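You operate a simulated robot arm through the tools that you are given. There is no shell and no other tool.

You run a simulated two-armed robot. Do the job below in one go: nothing can be reset, and whatever is moved stays where it is left.

## Task
Swap the grey film for the 30 um one and lock it.
Fine: free the orange catch first; the grey film goes in the USED tray; the new one lies flat on the plate. Where these are worked on the way, their far stop is far enough and under half their travel is too little: orange catch.

Only the result counts: the job must be done as asked and must still hold three seconds after the hand-in. Knocking over, shifting, dropping, spilling or breaking anything else fails it.

## Robot
Two 7-joint arms with two-finger parallel grippers on one trunk that stands fixed in place. Base frame: the origin is at the foot of the trunk, x ahead of it, y to its left, z up. Readings come in m, rad, newtons and seconds.
The left shoulder is at [0.218, 0.171, 1.027], the right one opposite. Each reaches about 0.883 m from its shoulder. Payload 4.4 kg a hand.
The tool frame of a hand sits at the grasp point between the pads (the TCP): z along the fingers, y along the line on which they close. The tips reach 0.023 m beyond it. Largest opening 0.094 m; finger width 0.038, thickness 0.01; the body of the gripper, 0.054 by 0.096 m, starts 0.039 m behind the TCP.
Orientation is that of the tool frame in the base frame, as a unit quaternion [x, y, z, w]. With the fingers straight down and closing along the base's y, the tool's x points along the base's -x, its y along +y and its z along -z.

## Interface
- The arms move only by the tool send_rows. It takes "left_commands", "right_commands" or both (then of equal length, played together; a hand with none holds still); each is a list of rows, each a list of 7 numbers: the shift along the tool's x, y, z in mm, then the turn, a rotation vector about the tool's x, y, z in rad, then the opening in per cent of the stroke, from 0 (shut) to 100 (fully open). In form: [[tx, ty, tz, rx, ry, rz, jaw], ...]. A call has 1 to 20 rows; each row shifts and turns the commanded pose from where the row before left it, along the tool's axes as they then stand. Rows are played at 5 a second. More than 0.05 m and 0.15 rad between two rows, or a gripper value outside its range, and nothing of the call is played. Where a pose cannot be reached the arm comes as near as it can. A force on the tool above 40 N (or 10 N above the force at the start of the call, whichever is more), or a blocked arm, ends the call early, and 0.2 s more pass. Each finger travels about 0.072 m/s and halts on what it meets, pressing with about 24 N; the grip force reading is that of the motor and also rises with nothing between the fingers. The clock runs only during rows and for 0.2 s after the last one: add rows that do not move to give the fingers time. It gives the time, the measured TCP pose, the force on the tool (base axes), the opening and the grip force at its end, in the units of the frame above (readings bear some noise), with the torque about the TCP (base axes, N m) and any sound that the robot's microphone picked up, and new pictures: "pictures" is both (left out), scene, wrist or none (wrist: the cameras of the hands that moved).
- Cameras (640 x 400 px; columns grow to the right, rows downward): "scene" is now at [0.3392, -0.0685, 1.2084]; the picture's right is [-0.65, -0.76, 0.00], its down [-0.06, 0.05, -1.00] and it looks along [0.75, -0.65, -0.08] (base axes); focal length 214 px, centre (320, 200). "left" rides on the left gripper at [0.087, -0.016, -0.075] in its tool frame; the picture's right is [0.18, 0.98, 0.00], its down [-0.58, 0.11, -0.81] and it looks along [-0.79, 0.15, 0.59] (tool axes); focal length 243 px, centre (320, 200). "right" rides on the right gripper at [0.086, 0.016, -0.074] in its tool frame; the picture's right is [-0.18, 0.98, 0.00], its down [-0.58, -0.11, -0.81] and it looks along [-0.79, -0.15, 0.59] (tool axes); focal length 243 px, centre (320, 200). There is no depth. A picture from a camera that has moved, and an enlarged one, comes with that camera's place and axes in the base frame and with its lens. The place of the scene camera against the robot may be out by one fixed shift of up to 0.018 m in any direction.
- slide_trunk(by): moves the trunk up (or, below 0, down) by that many m; the arms and the scene camera ride with it, the base frame stays. It gives what a move gives, with no picture.
- turn_head(pan, tilt): turns the head with the scene camera to pan (to the left, within 1.396 rad either way) and tilt (down, from -0.506 to 1.204), counted from straight ahead of the robot (the tilt from the chest, where the trunk bows). It gives what a move gives, and a new picture of the scene camera.
- zoom(camera, box): a new picture of the part [left, top, right, bottom] of that camera's present view, enlarged. The clock stands still meanwhile.
- hand_in(): hands the job in; it is judged then, once.

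Nothing tells you positions but the pictures and the camera data. Unless the task says otherwise, let go and move clear before handing in.

The tools are called after "Request:" as a command line: name --argument value ..., lists and objects as JSON in quotes. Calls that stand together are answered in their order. send_rows: Moves the arms, as the interface text tells. Its arguments: {"type":"object","properties":{"left_commands":{"type":"array","items":{"type":"array","items":{"type":"number"}}},"right_commands":{"type":"array","items":{"type":"array","items":{"type":"number"}}},"pictures":{"type":"string","enum":["both","scene","wrist","none"]}},"required":[]} The other tools are called the same way: slide_trunk (by) moves the trunk up or down; turn_head (pan, tilt) turns the head that bears the scene camera; zoom (camera, box) takes an enlarged picture of a part of a camera's view; hand_in () hands the job in.

At the start:

```text
clock: 0.0
left_tool_pos: [0.4846, -0.0423, 1.1767]
left_orientation: [-0.001, 1.0, 0.0, 0.0]
left_wrist_force: [-0.3, -0.1, -0.6]
left_moment: [0.0, -0.03, -0.01]
left_gripper_width: 0.0942
left_finger_force: 0.0
right_tool_pos: [0.3882, -0.528, 1.1274]
right_orientation: [0.0, 1.0, -0.002, -0.001]
right_wrist_force: [1.0, -0.6, -0.3]
right_moment: [-0.01, -0.03, 0.02]
right_gripper_width: 0.094
right_finger_force: 0.0
trunk travel left (down, up): [-0.05, 0.338]
head pan, tilt (commanded): [-0.712, 0.075]
```

scene: 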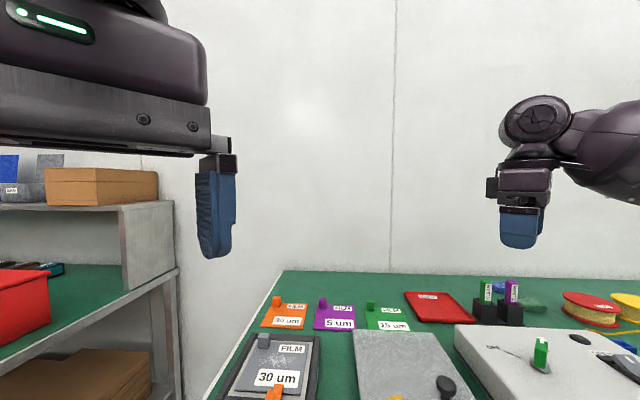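
right: 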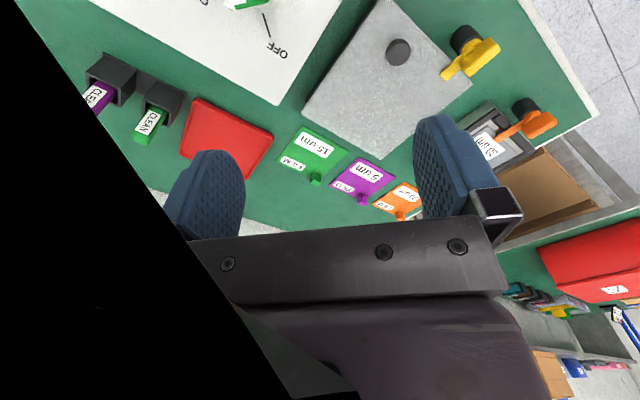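
left: 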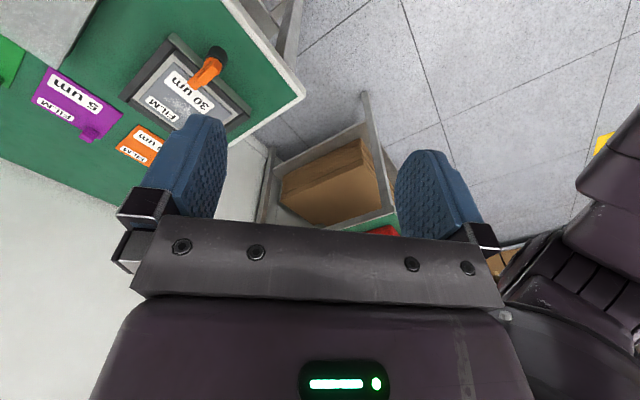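

I see a green bench with a grey film in a dark frame held by an orange catch, three coloured films behind it, a red tray and some other fixtures. First I'll look closer at the scene from better head angles before moving anything.

Request:
turn_head --pan -0.6 --tilt 0.7

Request:
zoom --camera "left" --box '[0, 0, 320, 200]'

Request:
zoom --camera "right" --box '[240, 0, 640, 250]'

```text
clock: 1.0
left_tool_pos: [0.4868, -0.0418, 1.1754]
left_orientation: [0.0, 1.0, 0.0, 0.0]
left_wrist_force: [-0.8, 0.8, 0.3]
left_moment: [-0.02, 0.0, 0.05]
left_gripper_width: 0.0941
left_finger_force: 0.0
right_tool_pos: [0.3868, -0.5278, 1.1273]
right_orientation: [0.0, 1.0, 0.0, -0.001]
right_wrist_force: [0.6, 0.3, -0.3]
right_moment: [0.03, 0.01, -0.01]
right_gripper_width: 0.0939
right_finger_force: 0.1
trunk travel left (down, up): [-0.05, 0.338]
head pan, tilt (commanded): [-0.6, 0.7]
camera scene: at [0.3399, -0.0566, 1.1515], right [-0.57, -0.82, 0.0], down [-0.53, 0.36, -0.77], along [0.63, -0.43, -0.64], focal length 214 px, centre (320, 200)
```

scene: 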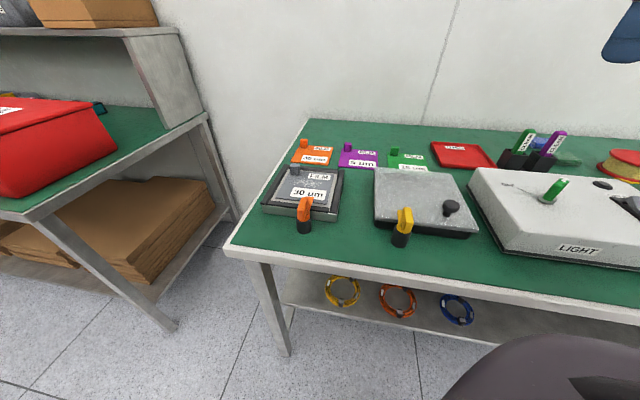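

```text
2.00 times, centred on (160, 100) of left
camera zoom: at [0.3997, -0.0582, 1.2498], right [-0.19, 0.98, 0.0], down [0.58, 0.11, 0.81], along [0.79, 0.15, -0.59], focal length 485 px, centre (640, 400)
```

zoom: 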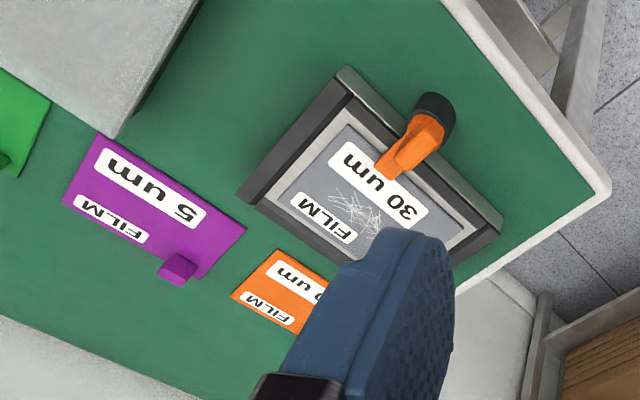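

```text
1.60 times, centred on (440, 125) of right
camera zoom: at [0.3009, -0.5115, 1.2027], right [0.18, 0.98, 0.0], down [0.58, -0.11, 0.81], along [0.79, -0.15, -0.59], focal length 388 px, centre (128, 320)
```

zoom: 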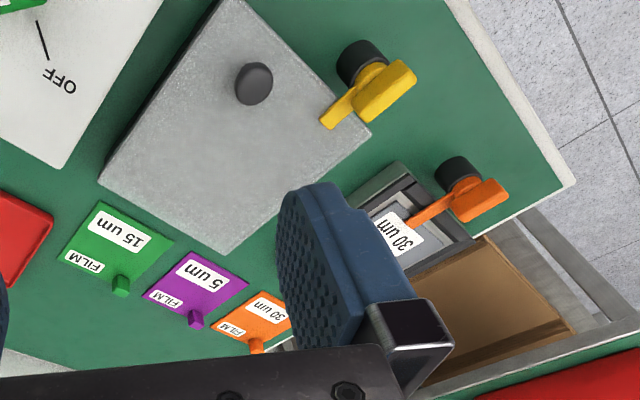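

The grey film sits in a dark framed plate near the bench's left corner with the orange catch on the front edge; the new films stand further back, orange one reads 30 um. I'll enlarge the scene picture for details.

Request:
zoom --camera "scene" --box '[220, 110, 380, 260]'

Request:
zoom --camera "scene" --box '[360, 110, 640, 270]'

Request:
zoom --camera "scene" --box '[280, 130, 360, 200]'

Request:
zoom --camera "scene" --box '[420, 130, 500, 180]'

```text
2.67 times, centred on (300, 185) of scene
camera zoom: at [0.3399, -0.0566, 1.1515], right [-0.57, -0.82, 0.0], down [-0.53, 0.36, -0.77], along [0.63, -0.43, -0.64], focal length 572 px, centre (373, 240)
```

zoom: 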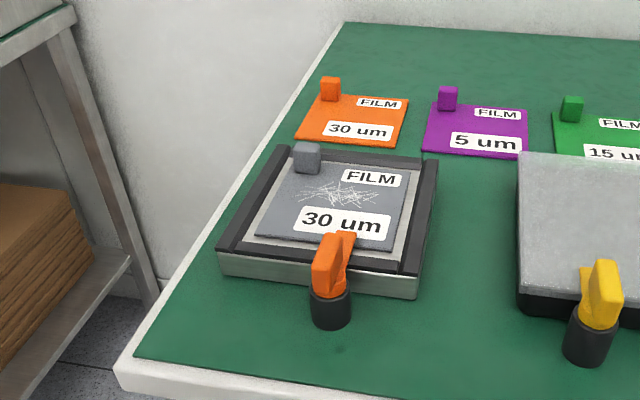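

```text
2.29 times, centred on (500, 190) of scene
camera zoom: at [0.3399, -0.0566, 1.1515], right [-0.57, -0.82, 0.0], down [-0.53, 0.36, -0.77], along [0.63, -0.43, -0.64], focal length 490 px, centre (-91, 223)
```

zoom: 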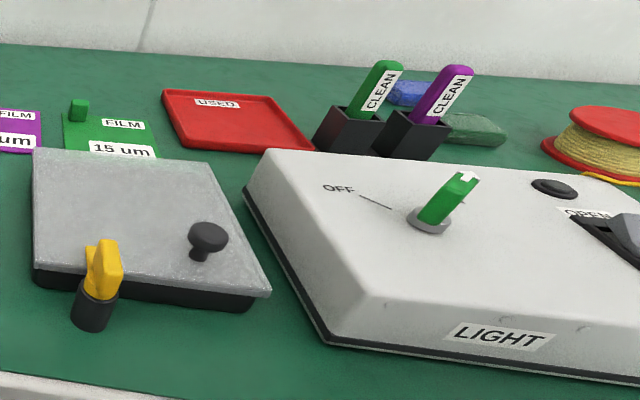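

```text
5.71 times, centred on (320, 165) of scene
camera zoom: at [0.3399, -0.0566, 1.1515], right [-0.57, -0.82, 0.0], down [-0.53, 0.36, -0.77], along [0.63, -0.43, -0.64], focal length 1226 px, centre (320, 400)
```

zoom: 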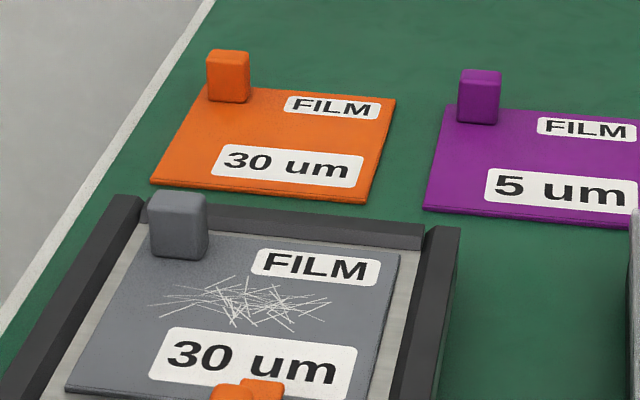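

```text
8.00 times, centred on (460, 155) of scene
camera zoom: at [0.3399, -0.0566, 1.1515], right [-0.57, -0.82, 0.0], down [-0.53, 0.36, -0.77], along [0.63, -0.43, -0.64], focal length 1716 px, centre (-800, 560)
```

zoom: 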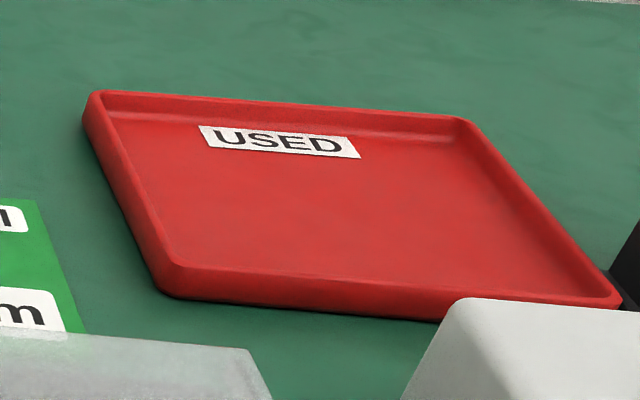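

The bench is turned roughly 45° from the robot (top about z = 0.795), plate about (0.70, -0.26), catch post about (0.61, -0.20), orange film about (0.88, -0.42), USED tray about (0.61, -0.82). I'll pull the left hand back as a second camera and bring the right hand above the catch to look.

Request:
send_rows --left_commands '[[10, 40, 0, 0, 0, 0, 100], [10, 40, 0, 0, 0, 0, 100], [10, 40, 0, 0, 0, 0, 100], [10, 40, 0, 0, 0, 0, 100], [10, 40, 0, 0, 0, 0, 100], [0, 0, 0, 0, 0, 0.14, 100], [0, 0, 0, 0, 0, 0.14, 100], [0, 0, 0, 0, 0, 0.14, 100], [0, 0, 0, 0, 0, 0.14, 100], [0, 0, 0, 0, 0, 0.14, 100], [0, 0, 0, 0, 0, 0.14, 100], [0, 0, 0, 0, 0, 0.14, 100], [0, 0, 0, 0, 0, 0, 100], [0, 0, 0, 0, 0, 0, 100], [0, 0, 0, 0, 0, 0, 100], [0, 0, 0, 0, 0, 0, 100], [0, 0, 0, 0, 0, 0, 100]]' --right_commands '[[0, 0, 0, 0, 0, 0, 100], [-21, 34, 13, 0, 0, 0, 100], [-21, 34, 13, 0, 0, 0, 100], [-21, 34, 13, 0, 0, 0, 100], [-21, 34, 13, 0, 0, 0, 100], [-21, 34, 13, 0, 0, 0, 100], [-21, 34, 13, 0, 0, 0, 100], [-21, 34, 13, 0, 0, 0, 100], [-21, 34, 13, 0, 0, 0, 100], [-21, 34, 13, 0, 0, 0, 100], [-21, 34, 13, 0, 0, 0, 100], [0, 0, 0, 0, 0, 0.13, 100], [0, 0, 0, 0, 0, 0.13, 100], [0, 0, 0, 0, 0, 0.13, 100], [0, 0, 0, 0, 0, 0.13, 100], [0, 0, 0, 0, 0, 0.13, 100], [0, 0, 0, 0, 0, 0.13, 100]]'

```text
clock: 4.6
left_tool_pos: [0.4352, 0.1575, 1.1764]
left_orientation: [0.471, 0.882, 0.001, -0.001]
left_wrist_force: [0.5, 0.3, 0.8]
left_moment: [0.0, -0.01, 0.0]
left_gripper_width: 0.0941
left_finger_force: 0.2
right_tool_pos: [0.5975, -0.1871, 0.9966]
right_orientation: [0.381, 0.924, 0.0, 0.001]
right_wrist_force: [0.1, -1.3, 0.4]
right_moment: [-0.03, 0.01, -0.02]
right_gripper_width: 0.094
right_finger_force: 0.1
trunk travel left (down, up): [-0.05, 0.338]
head pan, tilt (commanded): [-0.6, 0.7]
camera scene: at [0.3399, -0.0566, 1.1515], right [-0.57, -0.82, 0.0], down [-0.53, 0.36, -0.77], along [0.63, -0.43, -0.64], focal length 214 px, centre (320, 200)
camera right: at [0.5471, -0.1154, 1.0718], right [0.82, 0.57, 0.0], down [0.34, -0.49, 0.81], along [0.46, -0.67, -0.59], focal length 243 px, centre (320, 200)
camera left: at [0.3738, 0.2205, 1.2501], right [0.71, 0.7, 0.0], down [0.41, -0.42, 0.81], along [0.57, -0.57, -0.59], focal length 243 px, centre (320, 200)
```

scene: 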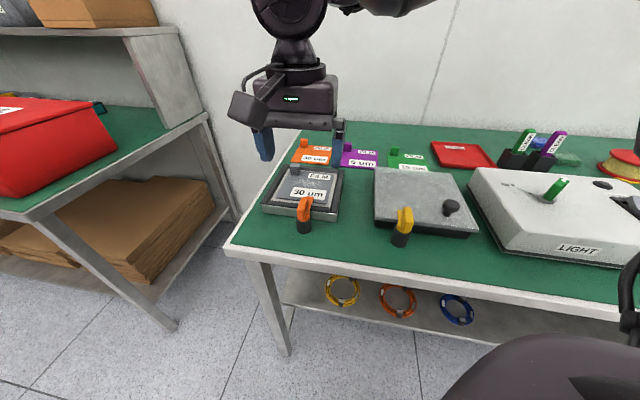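
right: 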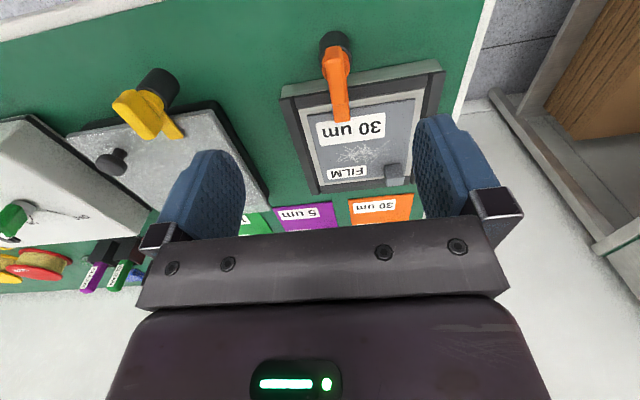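
left: 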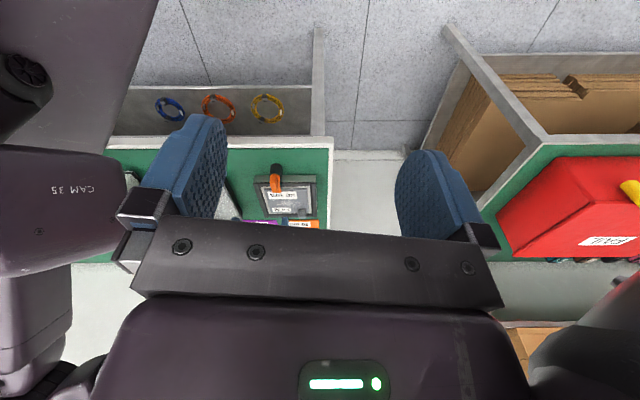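

The right wrist camera now looks right over the catch, whose tongue lies over the grey film's front edge. I'll enlarge it and the left view to measure.

Request:
zoom --camera "right" --box '[260, 20, 480, 230]'

Request:
zoom --camera "right" --box '[300, 20, 380, 130]'

Request:
zoom --camera "left" --box '[230, 140, 340, 230]'

Request:
zoom --camera "scene" --box '[250, 160, 360, 240]'

```text
1.90 times, centred on (370, 125) of right
camera zoom: at [0.5471, -0.1154, 1.0718], right [0.82, 0.57, 0.0], down [0.34, -0.49, 0.81], along [0.46, -0.67, -0.59], focal length 462 px, centre (225, 343)
```

zoom: 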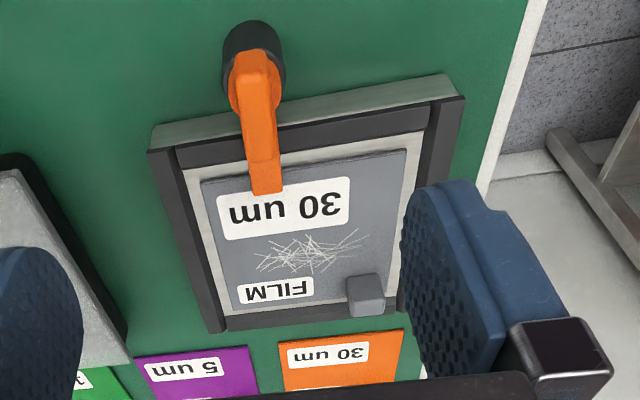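

```text
3.64 times, centred on (340, 75) of right
camera zoom: at [0.5471, -0.1154, 1.0718], right [0.82, 0.57, 0.0], down [0.34, -0.49, 0.81], along [0.46, -0.67, -0.59], focal length 882 px, centre (247, 654)
```

zoom: 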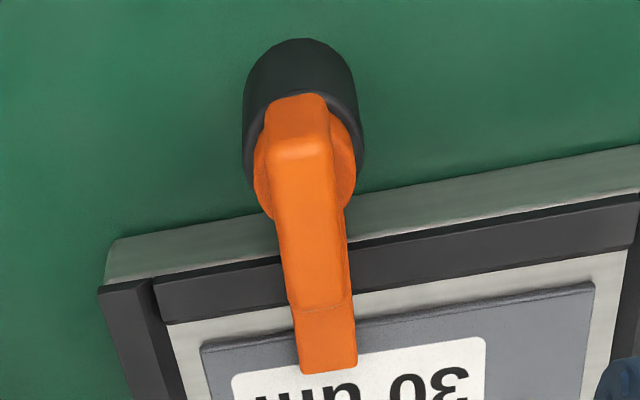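

```text
4.44 times, centred on (285, 185) of left
camera zoom: at [0.3738, 0.2205, 1.2501], right [0.71, 0.7, 0.0], down [0.41, -0.42, 0.81], along [0.57, -0.57, -0.59], focal length 1078 px, centre (476, 267)
```

zoom: 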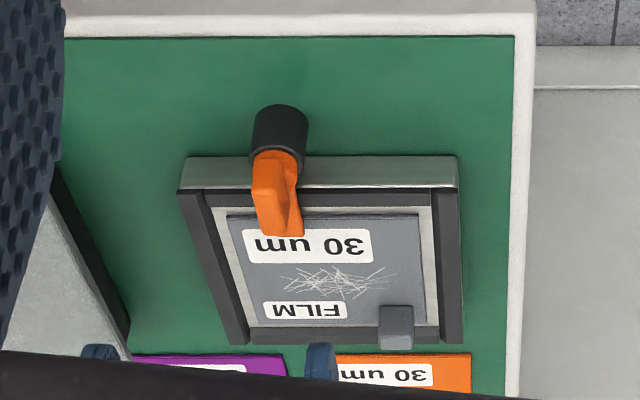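

```text
5.00 times, centred on (305, 200) of scene
camera zoom: at [0.3399, -0.0566, 1.1515], right [-0.57, -0.82, 0.0], down [-0.53, 0.36, -0.77], along [0.63, -0.43, -0.64], focal length 1072 px, centre (395, 200)
```

zoom: 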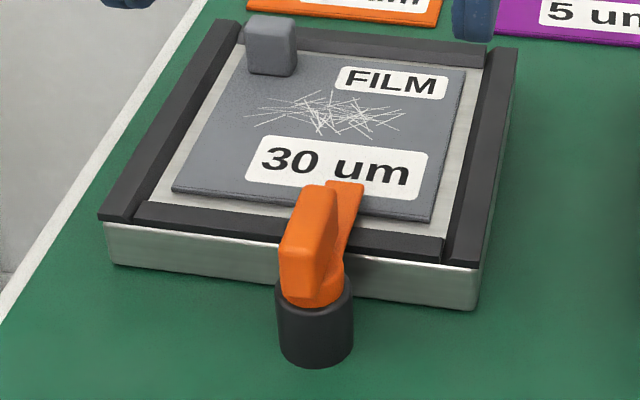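

The catch is locked: hub about (0.624, -0.199, 0.83), tongue pointing straight onto the film; four dark rails frame the film and its tab stands at the back-left corner. I'll bring the left hand to the side for a profile view of catch, rails and tab.

Request:
send_rows --left_commands '[[-29, 17, 29, 0, 0, 0, 100], [-29, 17, 29, 0, 0, 0, 100], [-29, 17, 29, 0, 0, 0, 100], [-29, 17, 29, 0, 0, 0, 100], [-29, 17, 29, 0, 0, 0, 100], [-29, 17, 29, 0, 0, 0, 100], [0, 0, 0, 0, 0, 0.14, 100], [0, 0, 0, 0, 0, 0.14, 100], [0, 0, 0, 0, 0, 0.14, 100], [0, 0, 0, 0, 0, 0.14, 100]]' --pictures "wrist"

Request:
zoom --camera "left" --box '[220, 100, 420, 230]'

Request:
zoom --camera "right" --box '[310, 25, 360, 75]'

```text
clock: 6.8
left_tool_pos: [0.6173, 0.0698, 1.0023]
left_orientation: [0.696, 0.718, 0.0, 0.0]
left_wrist_force: [0.0, 0.5, -0.4]
left_moment: [-0.02, 0.05, 0.01]
left_gripper_width: 0.0939
left_finger_force: 0.0
right_tool_pos: [0.598, -0.1885, 0.9963]
right_orientation: [0.38, 0.925, -0.001, 0.0]
right_wrist_force: [-0.1, -0.1, 1.1]
right_moment: [-0.02, 0.02, 0.0]
right_gripper_width: 0.0943
right_finger_force: 0.0
trunk travel left (down, up): [-0.05, 0.338]
head pan, tilt (commanded): [-0.6, 0.7]
camera left: at [0.5988, 0.1565, 1.0759], right [0.98, 0.21, 0.0], down [0.13, -0.58, 0.81], along [0.17, -0.79, -0.59], focal length 243 px, centre (320, 200)
```

left: 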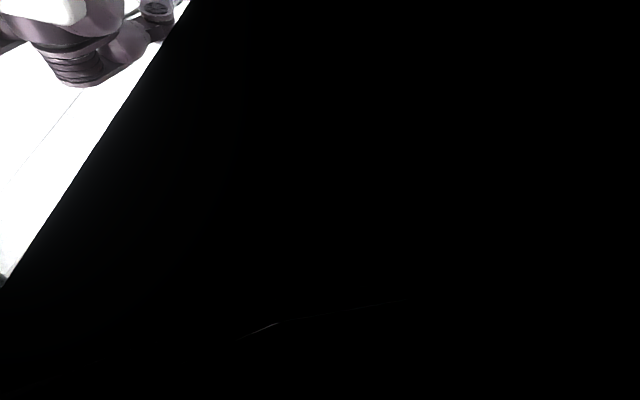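

```text
3.08 times, centred on (320, 165) of left
camera zoom: at [0.5988, 0.1565, 1.0759], right [0.98, 0.21, 0.0], down [0.13, -0.58, 0.81], along [0.17, -0.79, -0.59], focal length 746 px, centre (320, 308)
```

zoom: 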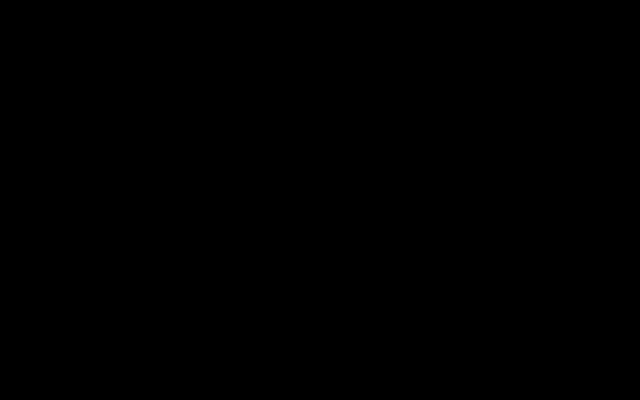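

```text
8.00 times, centred on (335, 50) of right
camera zoom: at [0.547, -0.1154, 1.0718], right [0.82, 0.57, 0.0], down [0.34, -0.49, 0.81], along [0.46, -0.66, -0.59], focal length 1941 px, centre (200, 1400)
```

zoom: 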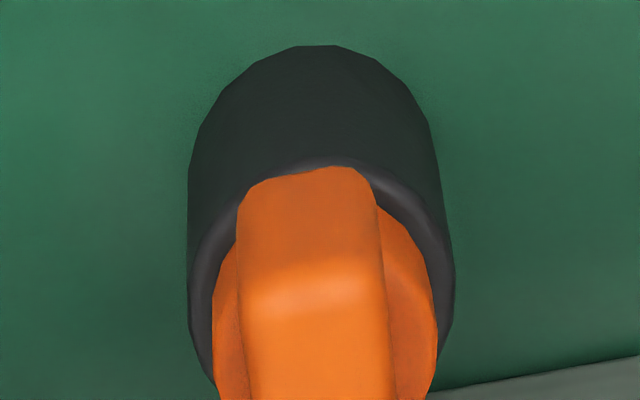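

The left camera has gone dark, apparently blocked by an arm link. I'll check the scene picture before moving on.

Request:
turn_head --pan -0.5 --tilt 0.6

```text
clock: 7.5
left_tool_pos: [0.6179, 0.0695, 1.0027]
left_orientation: [0.695, 0.719, 0.0, -0.001]
left_wrist_force: [-0.4, -0.7, 0.1]
left_moment: [-0.03, -0.02, -0.01]
left_gripper_width: 0.0937
left_finger_force: 0.2
right_tool_pos: [0.5979, -0.1887, 0.9971]
right_orientation: [0.38, 0.925, 0.001, 0.0]
right_wrist_force: [0.8, -0.3, -0.5]
right_moment: [0.0, -0.02, -0.03]
right_gripper_width: 0.094
right_finger_force: 0.0
trunk travel left (down, up): [-0.05, 0.338]
head pan, tilt (commanded): [-0.499, 0.6]
camera scene: at [0.3474, -0.0509, 1.16], right [-0.48, -0.88, 0.0], down [-0.5, 0.27, -0.82], along [0.72, -0.4, -0.57], focal length 214 px, centre (320, 200)
```

scene: 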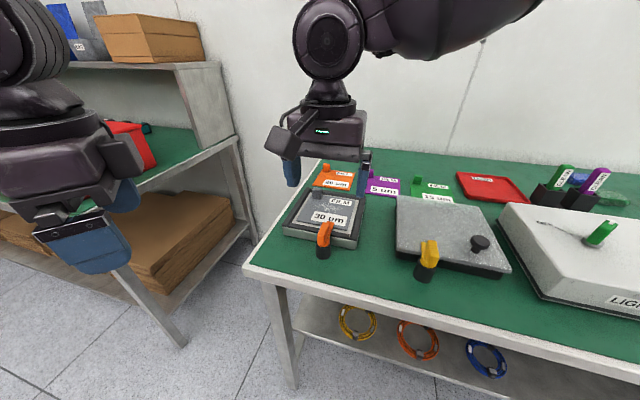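

The left arm itself is clear; its camera is blocked by its own forearm at this yaw. I'll turn the left hand back so it sees the plate from the left.

Request:
send_rows --left_commands '[[0, 0, 0, 0, 0, -0.14, 100], [0, 0, 0, 0, 0, -0.14, 100], [0, 0, 0, 0, 0, -0.14, 100], [0, 0, 0, 0, 0, -0.14, 100]]' --pictures "wrist"

Request:
zoom --camera "scene" --box '[300, 210, 350, 265]'

Request:
zoom --camera "scene" --box '[270, 150, 400, 265]'

```text
clock: 8.5
left_tool_pos: [0.6171, 0.0705, 1.0028]
left_orientation: [0.468, 0.884, 0.001, 0.0]
left_wrist_force: [0.4, 0.0, -0.8]
left_moment: [0.0, 0.0, 0.0]
left_gripper_width: 0.0941
left_finger_force: 0.1
right_tool_pos: [0.5981, -0.1881, 0.9967]
right_orientation: [0.38, 0.925, -0.001, -0.001]
right_wrist_force: [-0.8, 0.0, -0.8]
right_moment: [-0.05, 0.01, 0.02]
right_gripper_width: 0.0938
right_finger_force: 0.0
trunk travel left (down, up): [-0.05, 0.338]
head pan, tilt (commanded): [-0.499, 0.6]
camera left: at [0.5558, 0.1339, 1.0756], right [0.71, 0.7, 0.0], down [0.42, -0.42, 0.81], along [0.57, -0.57, -0.59], focal length 243 px, centre (320, 200)
```

left: 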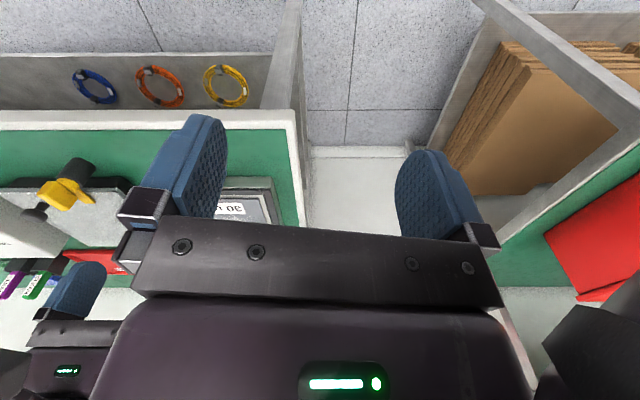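

```text
7.27 times, centred on (325, 238) of scene
camera zoom: at [0.3474, -0.0509, 1.1601], right [-0.48, -0.88, 0.0], down [-0.5, 0.27, -0.83], along [0.72, -0.4, -0.56], focal length 1560 px, centre (284, -73)
```

zoom: 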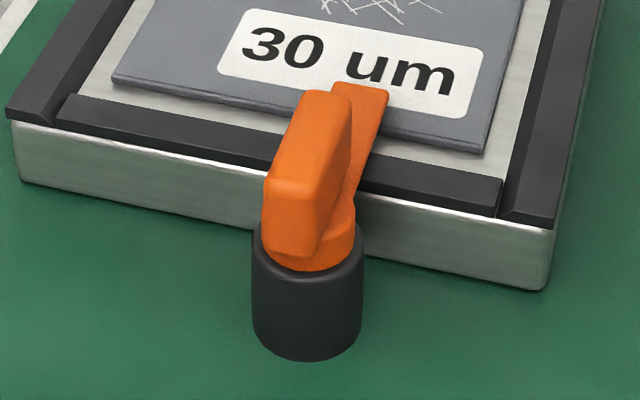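

```text
3.48 times, centred on (335, 208) of scene
camera zoom: at [0.3474, -0.0509, 1.1601], right [-0.48, -0.88, 0.0], down [-0.5, 0.27, -0.83], along [0.72, -0.4, -0.56], focal length 746 px, centre (268, 174)
```

zoom: 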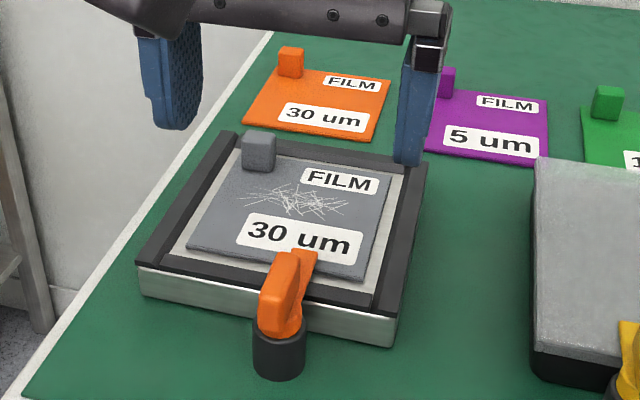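

The catch is a thick upright fin on a black post (fin about 15 mm wide, 40 mm long, top at z about 0.857, along the tongue). I'll bring the open right hand straight over the hub, still above the fin, to check alignment.

Request:
send_rows --right_commands '[[-9.2, 3.2, 32, 0, 0, 0, 100], [-9.2, 3.2, 32, 0, 0, 0, 100], [-9.2, 3.2, 32, 0, 0, 0, 100], [0, 0, 0, 0, 0, 0, 100]]' --pictures "both"

Request:
zoom --camera "right" --box '[240, 60, 420, 240]'

Request:
zoom --camera "scene" --box '[260, 170, 400, 280]'

```text
clock: 9.5
left_tool_pos: [0.618, 0.0703, 1.0022]
left_orientation: [0.47, 0.883, 0.0, 0.0]
left_wrist_force: [-0.2, -0.2, 0.1]
left_moment: [0.0, -0.02, 0.0]
left_gripper_width: 0.0939
left_finger_force: 0.0
right_tool_pos: [0.624, -0.2017, 0.902]
right_orientation: [0.38, 0.925, 0.001, 0.0]
right_wrist_force: [0.1, 1.0, 0.4]
right_moment: [-0.02, -0.03, 0.04]
right_gripper_width: 0.0942
right_finger_force: 0.0
trunk travel left (down, up): [-0.05, 0.338]
head pan, tilt (commanded): [-0.499, 0.6]
camera scene: at [0.3469, -0.0509, 1.1605], right [-0.48, -0.88, 0.0], down [-0.5, 0.27, -0.83], along [0.72, -0.4, -0.56], focal length 214 px, centre (320, 200)
camera right: at [0.573, -0.1293, 0.9764], right [0.82, 0.57, 0.0], down [0.34, -0.49, 0.81], along [0.46, -0.66, -0.59], focal length 243 px, centre (320, 200)
```

scene: 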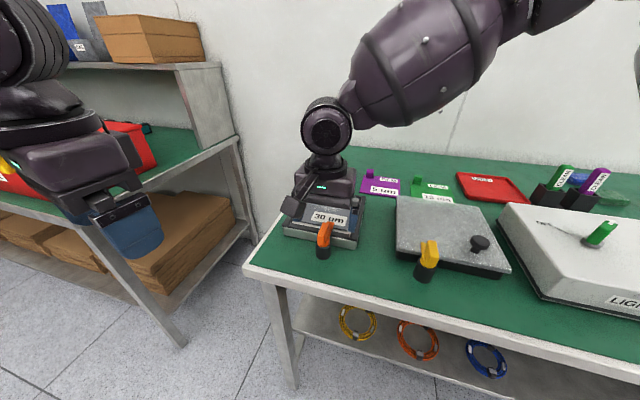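
right: 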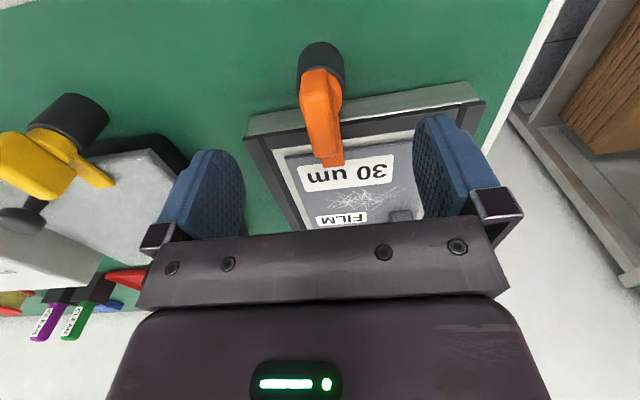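

```text
2.22 times, centred on (330, 150) of right
camera zoom: at [0.573, -0.1293, 0.9764], right [0.82, 0.57, 0.0], down [0.34, -0.49, 0.81], along [0.46, -0.66, -0.59], focal length 539 px, centre (298, 311)
```

zoom: 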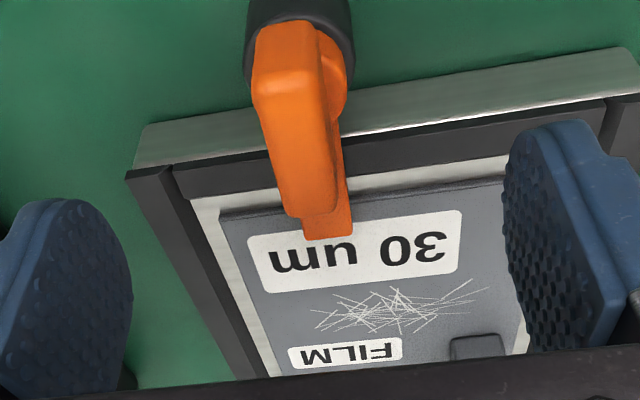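

```text
3.64 times, centred on (330, 225) of scene
camera zoom: at [0.3469, -0.0509, 1.1605], right [-0.48, -0.88, 0.0], down [-0.5, 0.27, -0.83], along [0.72, -0.4, -0.56], focal length 780 px, centre (284, 109)
```

zoom: 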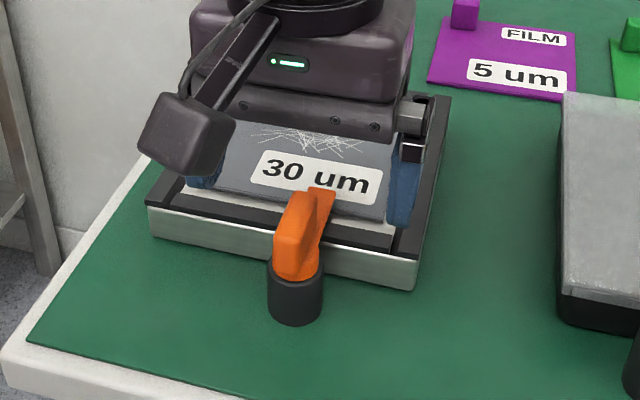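

Alignment is good: TCP is within 2–3 mm of the post axis. I'll correct that, lower so the tips straddle the fin just above the hub, and close.

Request:
send_rows --right_commands '[[2.5, 1.4, 13, 0, 0, 0, 100], [0, 0, 13, 0, 0, 0, 100], [0, 0, 13, 0, 0, 0, 100], [0, 0, 0, 0, 0, 0, 50], [0, 0, 0, 0, 0, 0, 10], [0, 0, 0, 0, 0, 0, 0], [0, 0, 0, 0, 0, 0, 0], [0, 0, 0, 0, 0, 0, 0], [0, 0, 0, 0, 0, 0, 0]]' --pictures "both"

Request:
zoom --camera "right" --box '[240, 60, 420, 240]'

Request:
zoom --camera "scene" --box '[260, 170, 400, 280]'

```text
clock: 11.5
left_tool_pos: [0.6174, 0.0692, 1.0027]
left_orientation: [0.47, 0.883, 0.0, 0.0]
left_wrist_force: [-0.5, -0.5, 0.0]
left_moment: [0.01, 0.02, 0.04]
left_gripper_width: 0.094
left_finger_force: 0.0
right_tool_pos: [0.6217, -0.1999, 0.861]
right_orientation: [0.382, 0.924, -0.002, 0.0]
right_wrist_force: [-7.4, -7.5, -2.2]
right_moment: [-0.34, -0.15, 0.0]
right_gripper_width: 0.0256
right_finger_force: 45.6
trunk travel left (down, up): [-0.05, 0.338]
head pan, tilt (commanded): [-0.499, 0.6]
camera scene: at [0.347, -0.0514, 1.1601], right [-0.48, -0.88, 0.0], down [-0.5, 0.27, -0.83], along [0.72, -0.39, -0.56], focal length 214 px, centre (320, 200)
camera right: at [0.5722, -0.1262, 0.9362], right [0.82, 0.57, 0.0], down [0.34, -0.49, 0.81], along [0.46, -0.66, -0.59], focal length 243 px, centre (320, 200)
```

scene: 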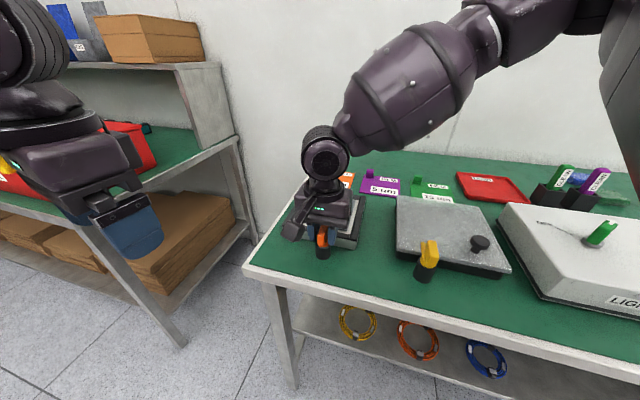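
right: 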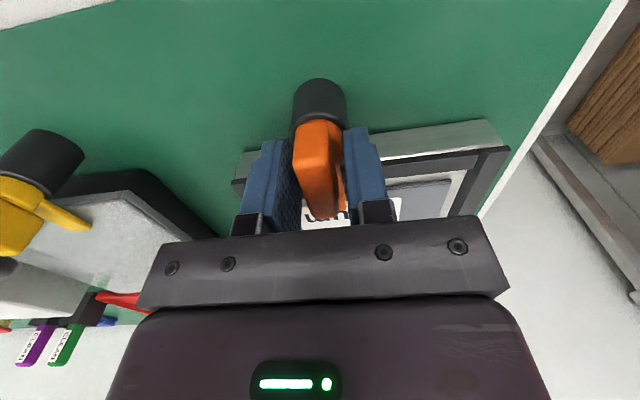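

```text
2.22 times, centred on (330, 150) of right
camera zoom: at [0.5722, -0.1262, 0.9362], right [0.82, 0.57, 0.0], down [0.34, -0.49, 0.81], along [0.46, -0.66, -0.59], focal length 539 px, centre (298, 311)
```

zoom: 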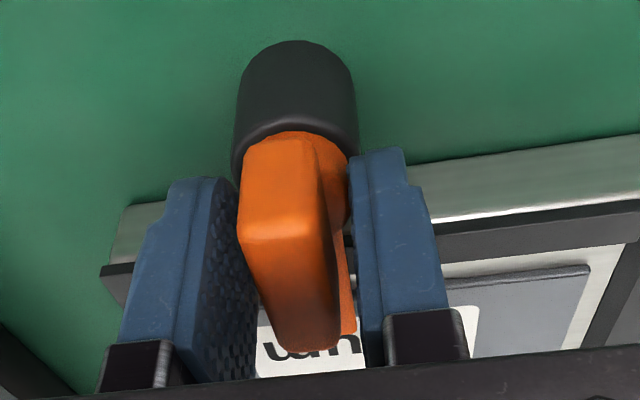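

```text
3.64 times, centred on (330, 225) of scene
camera zoom: at [0.347, -0.0514, 1.1601], right [-0.48, -0.88, 0.0], down [-0.5, 0.27, -0.83], along [0.72, -0.39, -0.56], focal length 780 px, centre (284, 109)
```

zoom: 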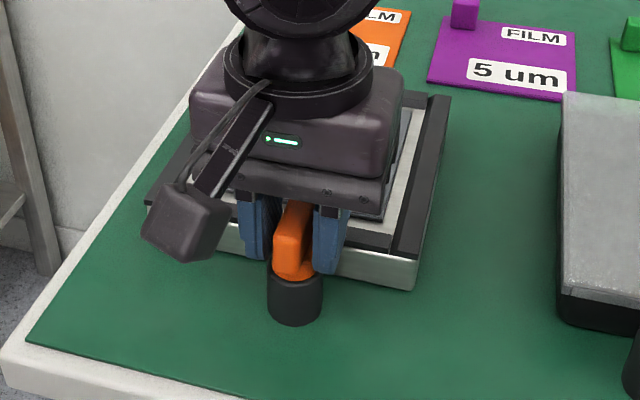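

The fingers stopped at 25.6 mm, so they caught the hub disc below the fin. I'll open, rise about 8 mm, shift back sideways a little and close on the fin itself.

Request:
send_rows --right_commands '[[0, 0, 0, 0, 0, 0, 60], [0, 0, 0, 0, 0, 0, 60], [0, -1.4, -8, 0, 0, 0, 60], [0, 0, 0, 0, 0, 0, 60], [0, 0, 0, 0, 0, 0, 10], [0, 0, 0, 0, 0, 0, 0], [0, 0, 0, 0, 0, 0, 0], [0, 0, 0, 0, 0, 0, 0], [0, 0, 0, 0, 0, 0, 0]]' --pictures "wrist"

Request:
zoom --camera "right" --box '[240, 60, 420, 240]'

Request:
zoom --camera "scene" --box '[280, 200, 370, 280]'

```text
clock: 13.5
left_tool_pos: [0.6174, 0.0705, 1.002]
left_orientation: [0.47, 0.882, 0.001, 0.0]
left_wrist_force: [-0.4, -0.5, 1.2]
left_moment: [-0.01, -0.02, 0.0]
left_gripper_width: 0.0939
left_finger_force: 0.0
right_tool_pos: [0.624, -0.1985, 0.8695]
right_orientation: [0.381, 0.925, 0.0, 0.0]
right_wrist_force: [0.1, 2.4, -0.2]
right_moment: [0.42, -0.02, -0.24]
right_gripper_width: 0.015
right_finger_force: 44.9
trunk travel left (down, up): [-0.05, 0.338]
head pan, tilt (commanded): [-0.499, 0.6]
camera right: at [0.5723, -0.1264, 0.9449], right [0.82, 0.57, 0.0], down [0.34, -0.49, 0.81], along [0.46, -0.66, -0.59], focal length 243 px, centre (320, 200)
```

right: 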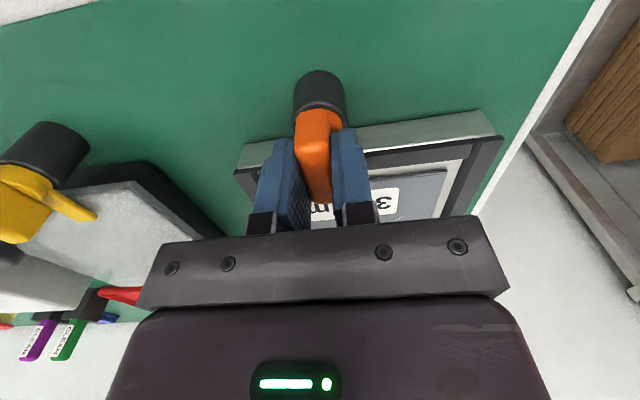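

```text
2.22 times, centred on (330, 150) of right
camera zoom: at [0.5723, -0.1264, 0.9449], right [0.82, 0.57, 0.0], down [0.34, -0.49, 0.81], along [0.46, -0.66, -0.59], focal length 539 px, centre (298, 311)
```

zoom: 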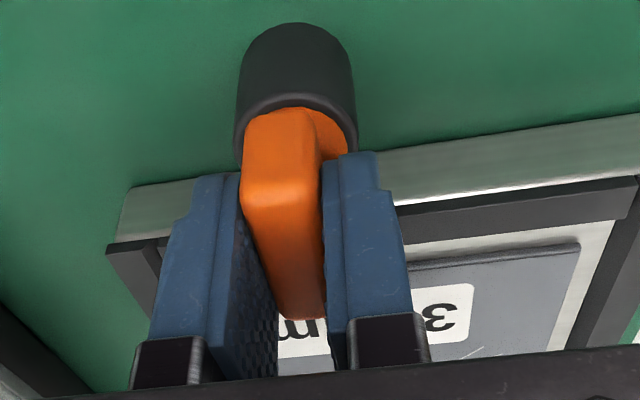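

```text
5.00 times, centred on (325, 240) of scene
camera zoom: at [0.3475, -0.0508, 1.1601], right [-0.48, -0.88, 0.0], down [-0.5, 0.27, -0.83], along [0.72, -0.4, -0.56], focal length 1072 px, centre (295, 0)
```

zoom: 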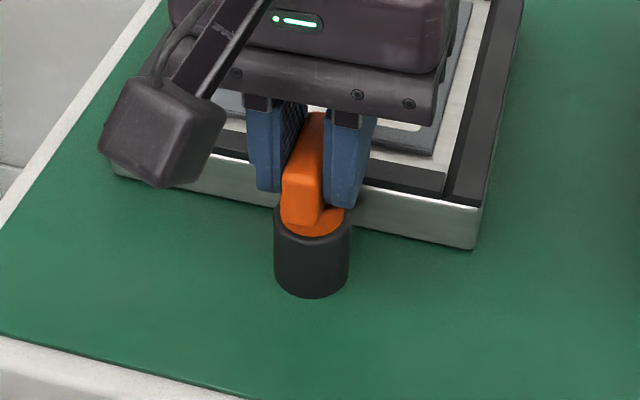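

The grip is on the fin (15.0 mm). I'll turn it gently counter-clockwise (seen from above) a few steps and read the moment to learn the free direction.

Request:
send_rows --right_commands '[[0, 0, 0, 0, 0, -0.06, 0], [0, 0, 0, 0, 0, -0.06, 0], [0, 0, 0, 0, 0, 0, 0]]' --pictures "wrist"

Request:
zoom --camera "scene" --box '[280, 200, 370, 280]'

```text
clock: 14.3
left_tool_pos: [0.6188, 0.0708, 1.0018]
left_orientation: [0.47, 0.883, 0.0, -0.001]
left_wrist_force: [0.3, 0.7, -0.9]
left_moment: [-0.01, -0.01, 0.03]
left_gripper_width: 0.0941
left_finger_force: 0.1
right_tool_pos: [0.6231, -0.1994, 0.8699]
right_orientation: [0.324, 0.946, -0.001, 0.0]
right_wrist_force: [6.7, -3.0, -0.6]
right_moment: [0.11, -0.38, -2.02]
right_gripper_width: 0.0186
right_finger_force: 45.1
trunk travel left (down, up): [-0.05, 0.338]
head pan, tilt (commanded): [-0.499, 0.6]
camera right: at [0.5648, -0.1335, 0.9449], right [0.75, 0.66, 0.0], down [0.39, -0.44, 0.81], along [0.53, -0.6, -0.59], focal length 243 px, centre (320, 200)
```

right: 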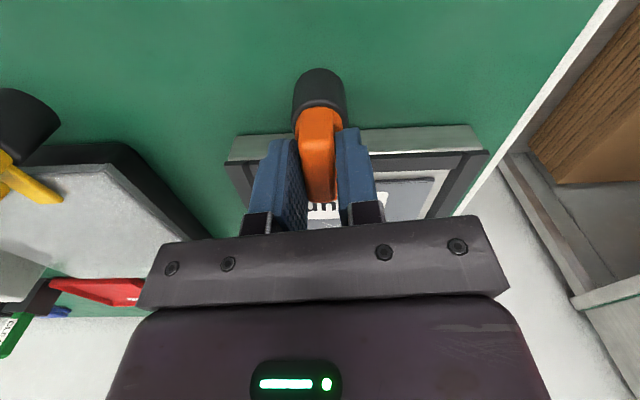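

```text
5.00 times, centred on (325, 240) of scene
camera zoom: at [0.3478, -0.0512, 1.1599], right [-0.48, -0.88, 0.0], down [-0.5, 0.27, -0.82], along [0.72, -0.4, -0.57], focal length 1072 px, centre (295, 0)
```

zoom: 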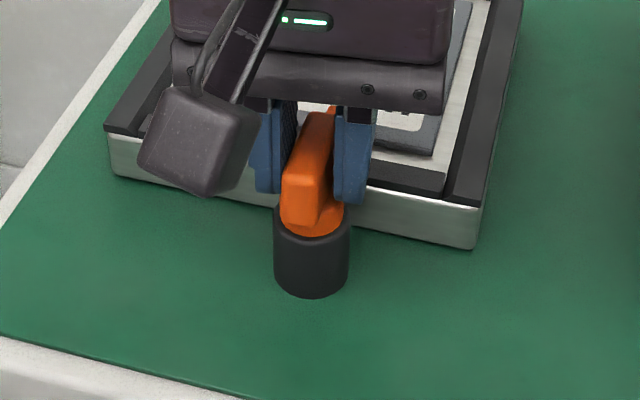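

Counter-clockwise runs into the stop (moment -2 Nm, jaws pried open), so it must turn the other way. I'll undo that and try clockwise.

Request:
send_rows --right_commands '[[0, 0, 0, 0, 0, 0.06, 0], [0, 0, 0, 0, 0, 0.06, 0], [0, 0, 0, 0, 0, 0.06, 0], [0, 0, 0, 0, 0, 0.06, 0], [0, 0, 0, 0, 0, 0, 0]]' --pictures "wrist"

Request:
zoom --camera "scene" --box '[280, 200, 370, 280]'

```text
clock: 15.5
left_tool_pos: [0.6175, 0.0704, 1.002]
left_orientation: [0.47, 0.883, 0.0, 0.001]
left_wrist_force: [-0.6, -0.5, -0.6]
left_moment: [-0.01, 0.0, -0.01]
left_gripper_width: 0.0941
left_finger_force: 0.1
right_tool_pos: [0.6232, -0.1988, 0.8698]
right_orientation: [0.435, 0.901, -0.001, 0.0]
right_wrist_force: [1.6, -1.7, 2.5]
right_moment: [0.84, 0.21, 0.0]
right_gripper_width: 0.0152
right_finger_force: 45.1
trunk travel left (down, up): [-0.05, 0.338]
head pan, tilt (commanded): [-0.499, 0.6]
camera right: at [0.5808, -0.1208, 0.9449], right [0.88, 0.47, 0.0], down [0.28, -0.52, 0.81], along [0.37, -0.71, -0.59], focal length 243 px, centre (320, 200)
```

right: 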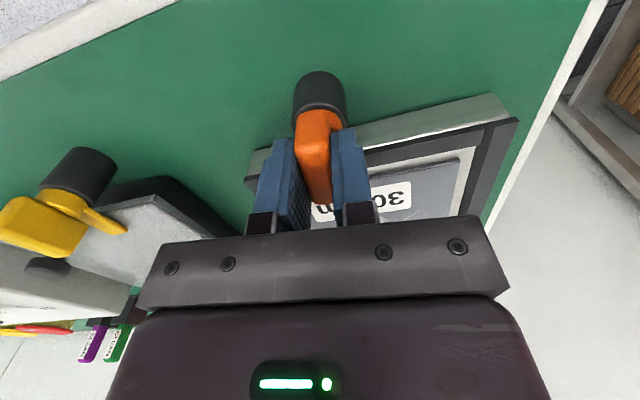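

```text
5.00 times, centred on (325, 240) of scene
camera zoom: at [0.3474, -0.051, 1.1601], right [-0.48, -0.88, 0.0], down [-0.5, 0.27, -0.83], along [0.72, -0.4, -0.56], focal length 1072 px, centre (295, 0)
```

zoom: 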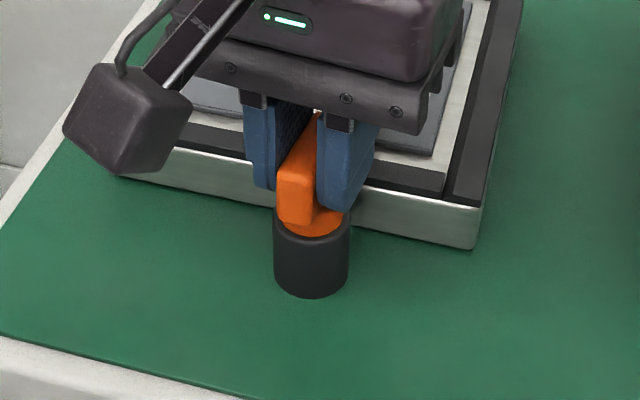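

Clockwise it turns freely (no moment, jaws steady at 15 mm). I'll keep turning that way in stages.

Request:
send_rows --right_commands '[[0, 0, 0, 0, 0, 0.09, 0], [0, 0, 0, 0, 0, 0.09, 0], [0, 0, 0, 0, 0, 0.09, 0], [0, 0, 0, 0, 0, 0.09, 0], [0, 0, 0, 0, 0, 0.09, 0], [0, 0, 0, 0, 0, 0, 0]]' --pictures "both"

```text
clock: 16.9
left_tool_pos: [0.6167, 0.0705, 1.0026]
left_orientation: [0.47, 0.882, 0.001, 0.001]
left_wrist_force: [0.3, -0.2, 0.0]
left_moment: [0.0, -0.02, 0.0]
left_gripper_width: 0.0941
left_finger_force: 0.0
right_tool_pos: [0.6221, -0.2, 0.8703]
right_orientation: [0.626, 0.78, 0.0, 0.0]
right_wrist_force: [-17.6, 4.4, -9.4]
right_moment: [1.32, -0.15, -0.01]
right_gripper_width: 0.0145
right_finger_force: 45.0
trunk travel left (down, up): [-0.05, 0.338]
head pan, tilt (commanded): [-0.499, 0.6]
camera scene: at [0.3469, -0.051, 1.1601], right [-0.48, -0.88, 0.0], down [-0.5, 0.27, -0.83], along [0.72, -0.4, -0.56], focal length 214 px, centre (320, 200)
camera right: at [0.6179, -0.1113, 0.9448], right [1.0, 0.03, 0.0], down [0.02, -0.59, 0.81], along [0.03, -0.81, -0.59], focal length 243 px, centre (320, 200)
```

scene: 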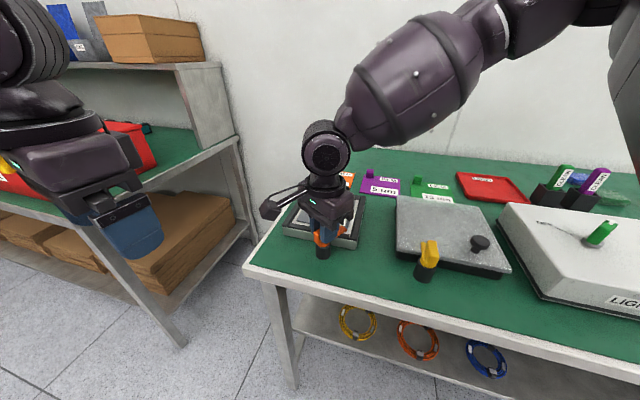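
right: 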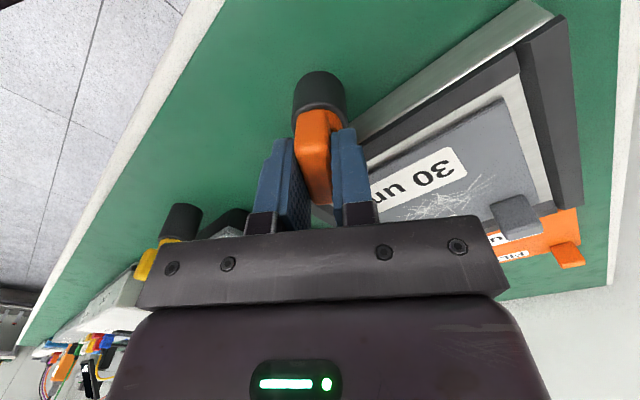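

It is turning, but a sideways force of about 16 N shows my TCP is several mm off the post axis (true axis nearer (0.618, -0.193)). I'll ease the jaws, recentre on the axis and grip again.

Request:
send_rows --right_commands '[[0, 0, 0, 0, 0, 0, 30], [0, 0, 0, 0, 0, 0, 30], [7.8, -2.9, 0, 0, 0, 0, 30], [0, 0, 0, 0, 0, 0, 30], [0, 0, 0, 0, 0, 0, 0], [0, 0, 0, 0, 0, 0, 0], [0, 0, 0, 0, 0, 0, 0]]' --pictures "wrist"

Request:
zoom --camera "right" --box '[240, 50, 420, 240]'

```text
clock: 18.5
left_tool_pos: [0.6185, 0.0704, 1.0015]
left_orientation: [0.47, 0.882, -0.001, -0.001]
left_wrist_force: [-0.7, 0.0, -0.1]
left_moment: [0.01, -0.02, -0.02]
left_gripper_width: 0.094
left_finger_force: 0.0
right_tool_pos: [0.6192, -0.1925, 0.8706]
right_orientation: [0.625, 0.78, 0.001, 0.001]
right_wrist_force: [19.7, 2.1, 4.1]
right_moment: [-0.29, -0.29, 0.11]
right_gripper_width: 0.0148
right_finger_force: 45.5
trunk travel left (down, up): [-0.05, 0.338]
head pan, tilt (commanded): [-0.499, 0.6]
camera right: at [0.6159, -0.1043, 0.9449], right [1.0, 0.03, 0.0], down [0.02, -0.59, 0.81], along [0.03, -0.81, -0.59], focal length 243 px, centre (320, 200)
```

right: 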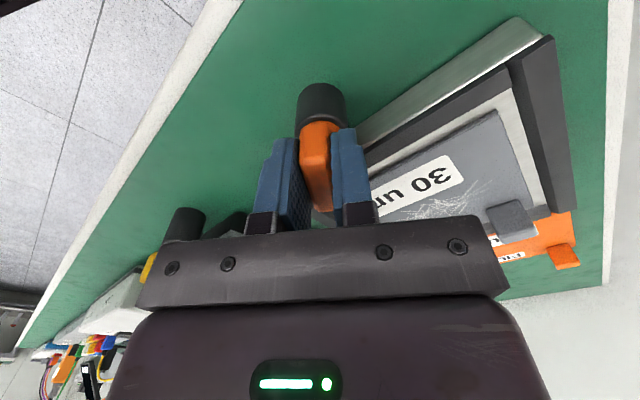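

```text
2.11 times, centred on (330, 145) of right
camera zoom: at [0.6159, -0.1043, 0.9449], right [1.0, 0.03, 0.0], down [0.02, -0.59, 0.81], along [0.03, -0.81, -0.59], focal length 511 px, centre (299, 316)
```

zoom: 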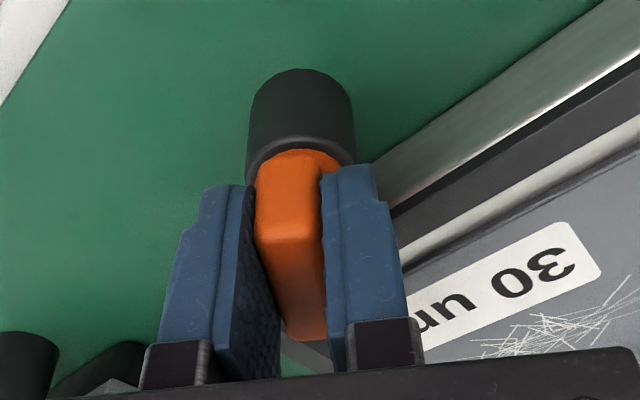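

Stiffness is about 12 N/mm, so I overshot by 1.6 mm; the axis is about (0.620, -0.194). I'll correct that and continue turning.

Request:
send_rows --right_commands '[[-1.6, 1.6, 0, 0, 0, 0, 0], [0, 0, 0, 0, 0, 0.09, 0], [0, 0, 0, 0, 0, 0.09, 0], [0, 0, 0, 0, 0, 0.09, 0], [0, 0, 0, 0, 0, 0.09, 0], [0, 0, 0, 0, 0, 0, 0]]' --pictures "wrist"

```text
clock: 19.9
left_tool_pos: [0.618, 0.072, 1.0026]
left_orientation: [0.471, 0.882, 0.0, -0.001]
left_wrist_force: [-0.1, 0.7, -0.9]
left_moment: [-0.02, 0.01, 0.0]
left_gripper_width: 0.0941
left_finger_force: 0.1
right_tool_pos: [0.6214, -0.1921, 0.8713]
right_orientation: [0.755, 0.655, 0.0, 0.0]
right_wrist_force: [17.6, 17.7, 4.2]
right_moment: [1.06, -0.33, 0.02]
right_gripper_width: 0.0149
right_finger_force: 44.9
trunk travel left (down, up): [-0.05, 0.338]
head pan, tilt (commanded): [-0.499, 0.6]
camera right: at [0.6489, -0.1089, 0.9449], right [0.95, -0.32, 0.0], down [-0.19, -0.56, 0.81], along [-0.26, -0.76, -0.59], focal length 243 px, centre (320, 200)
```

right: 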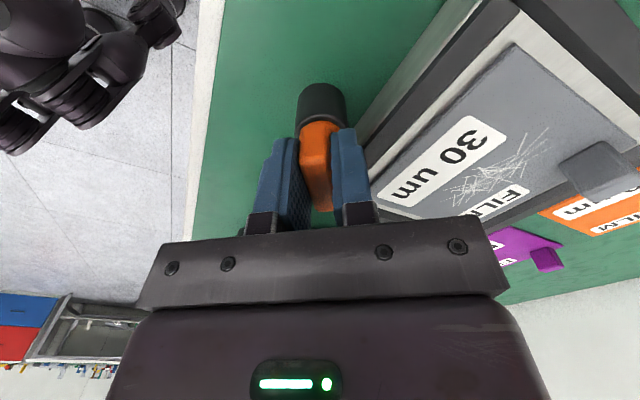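

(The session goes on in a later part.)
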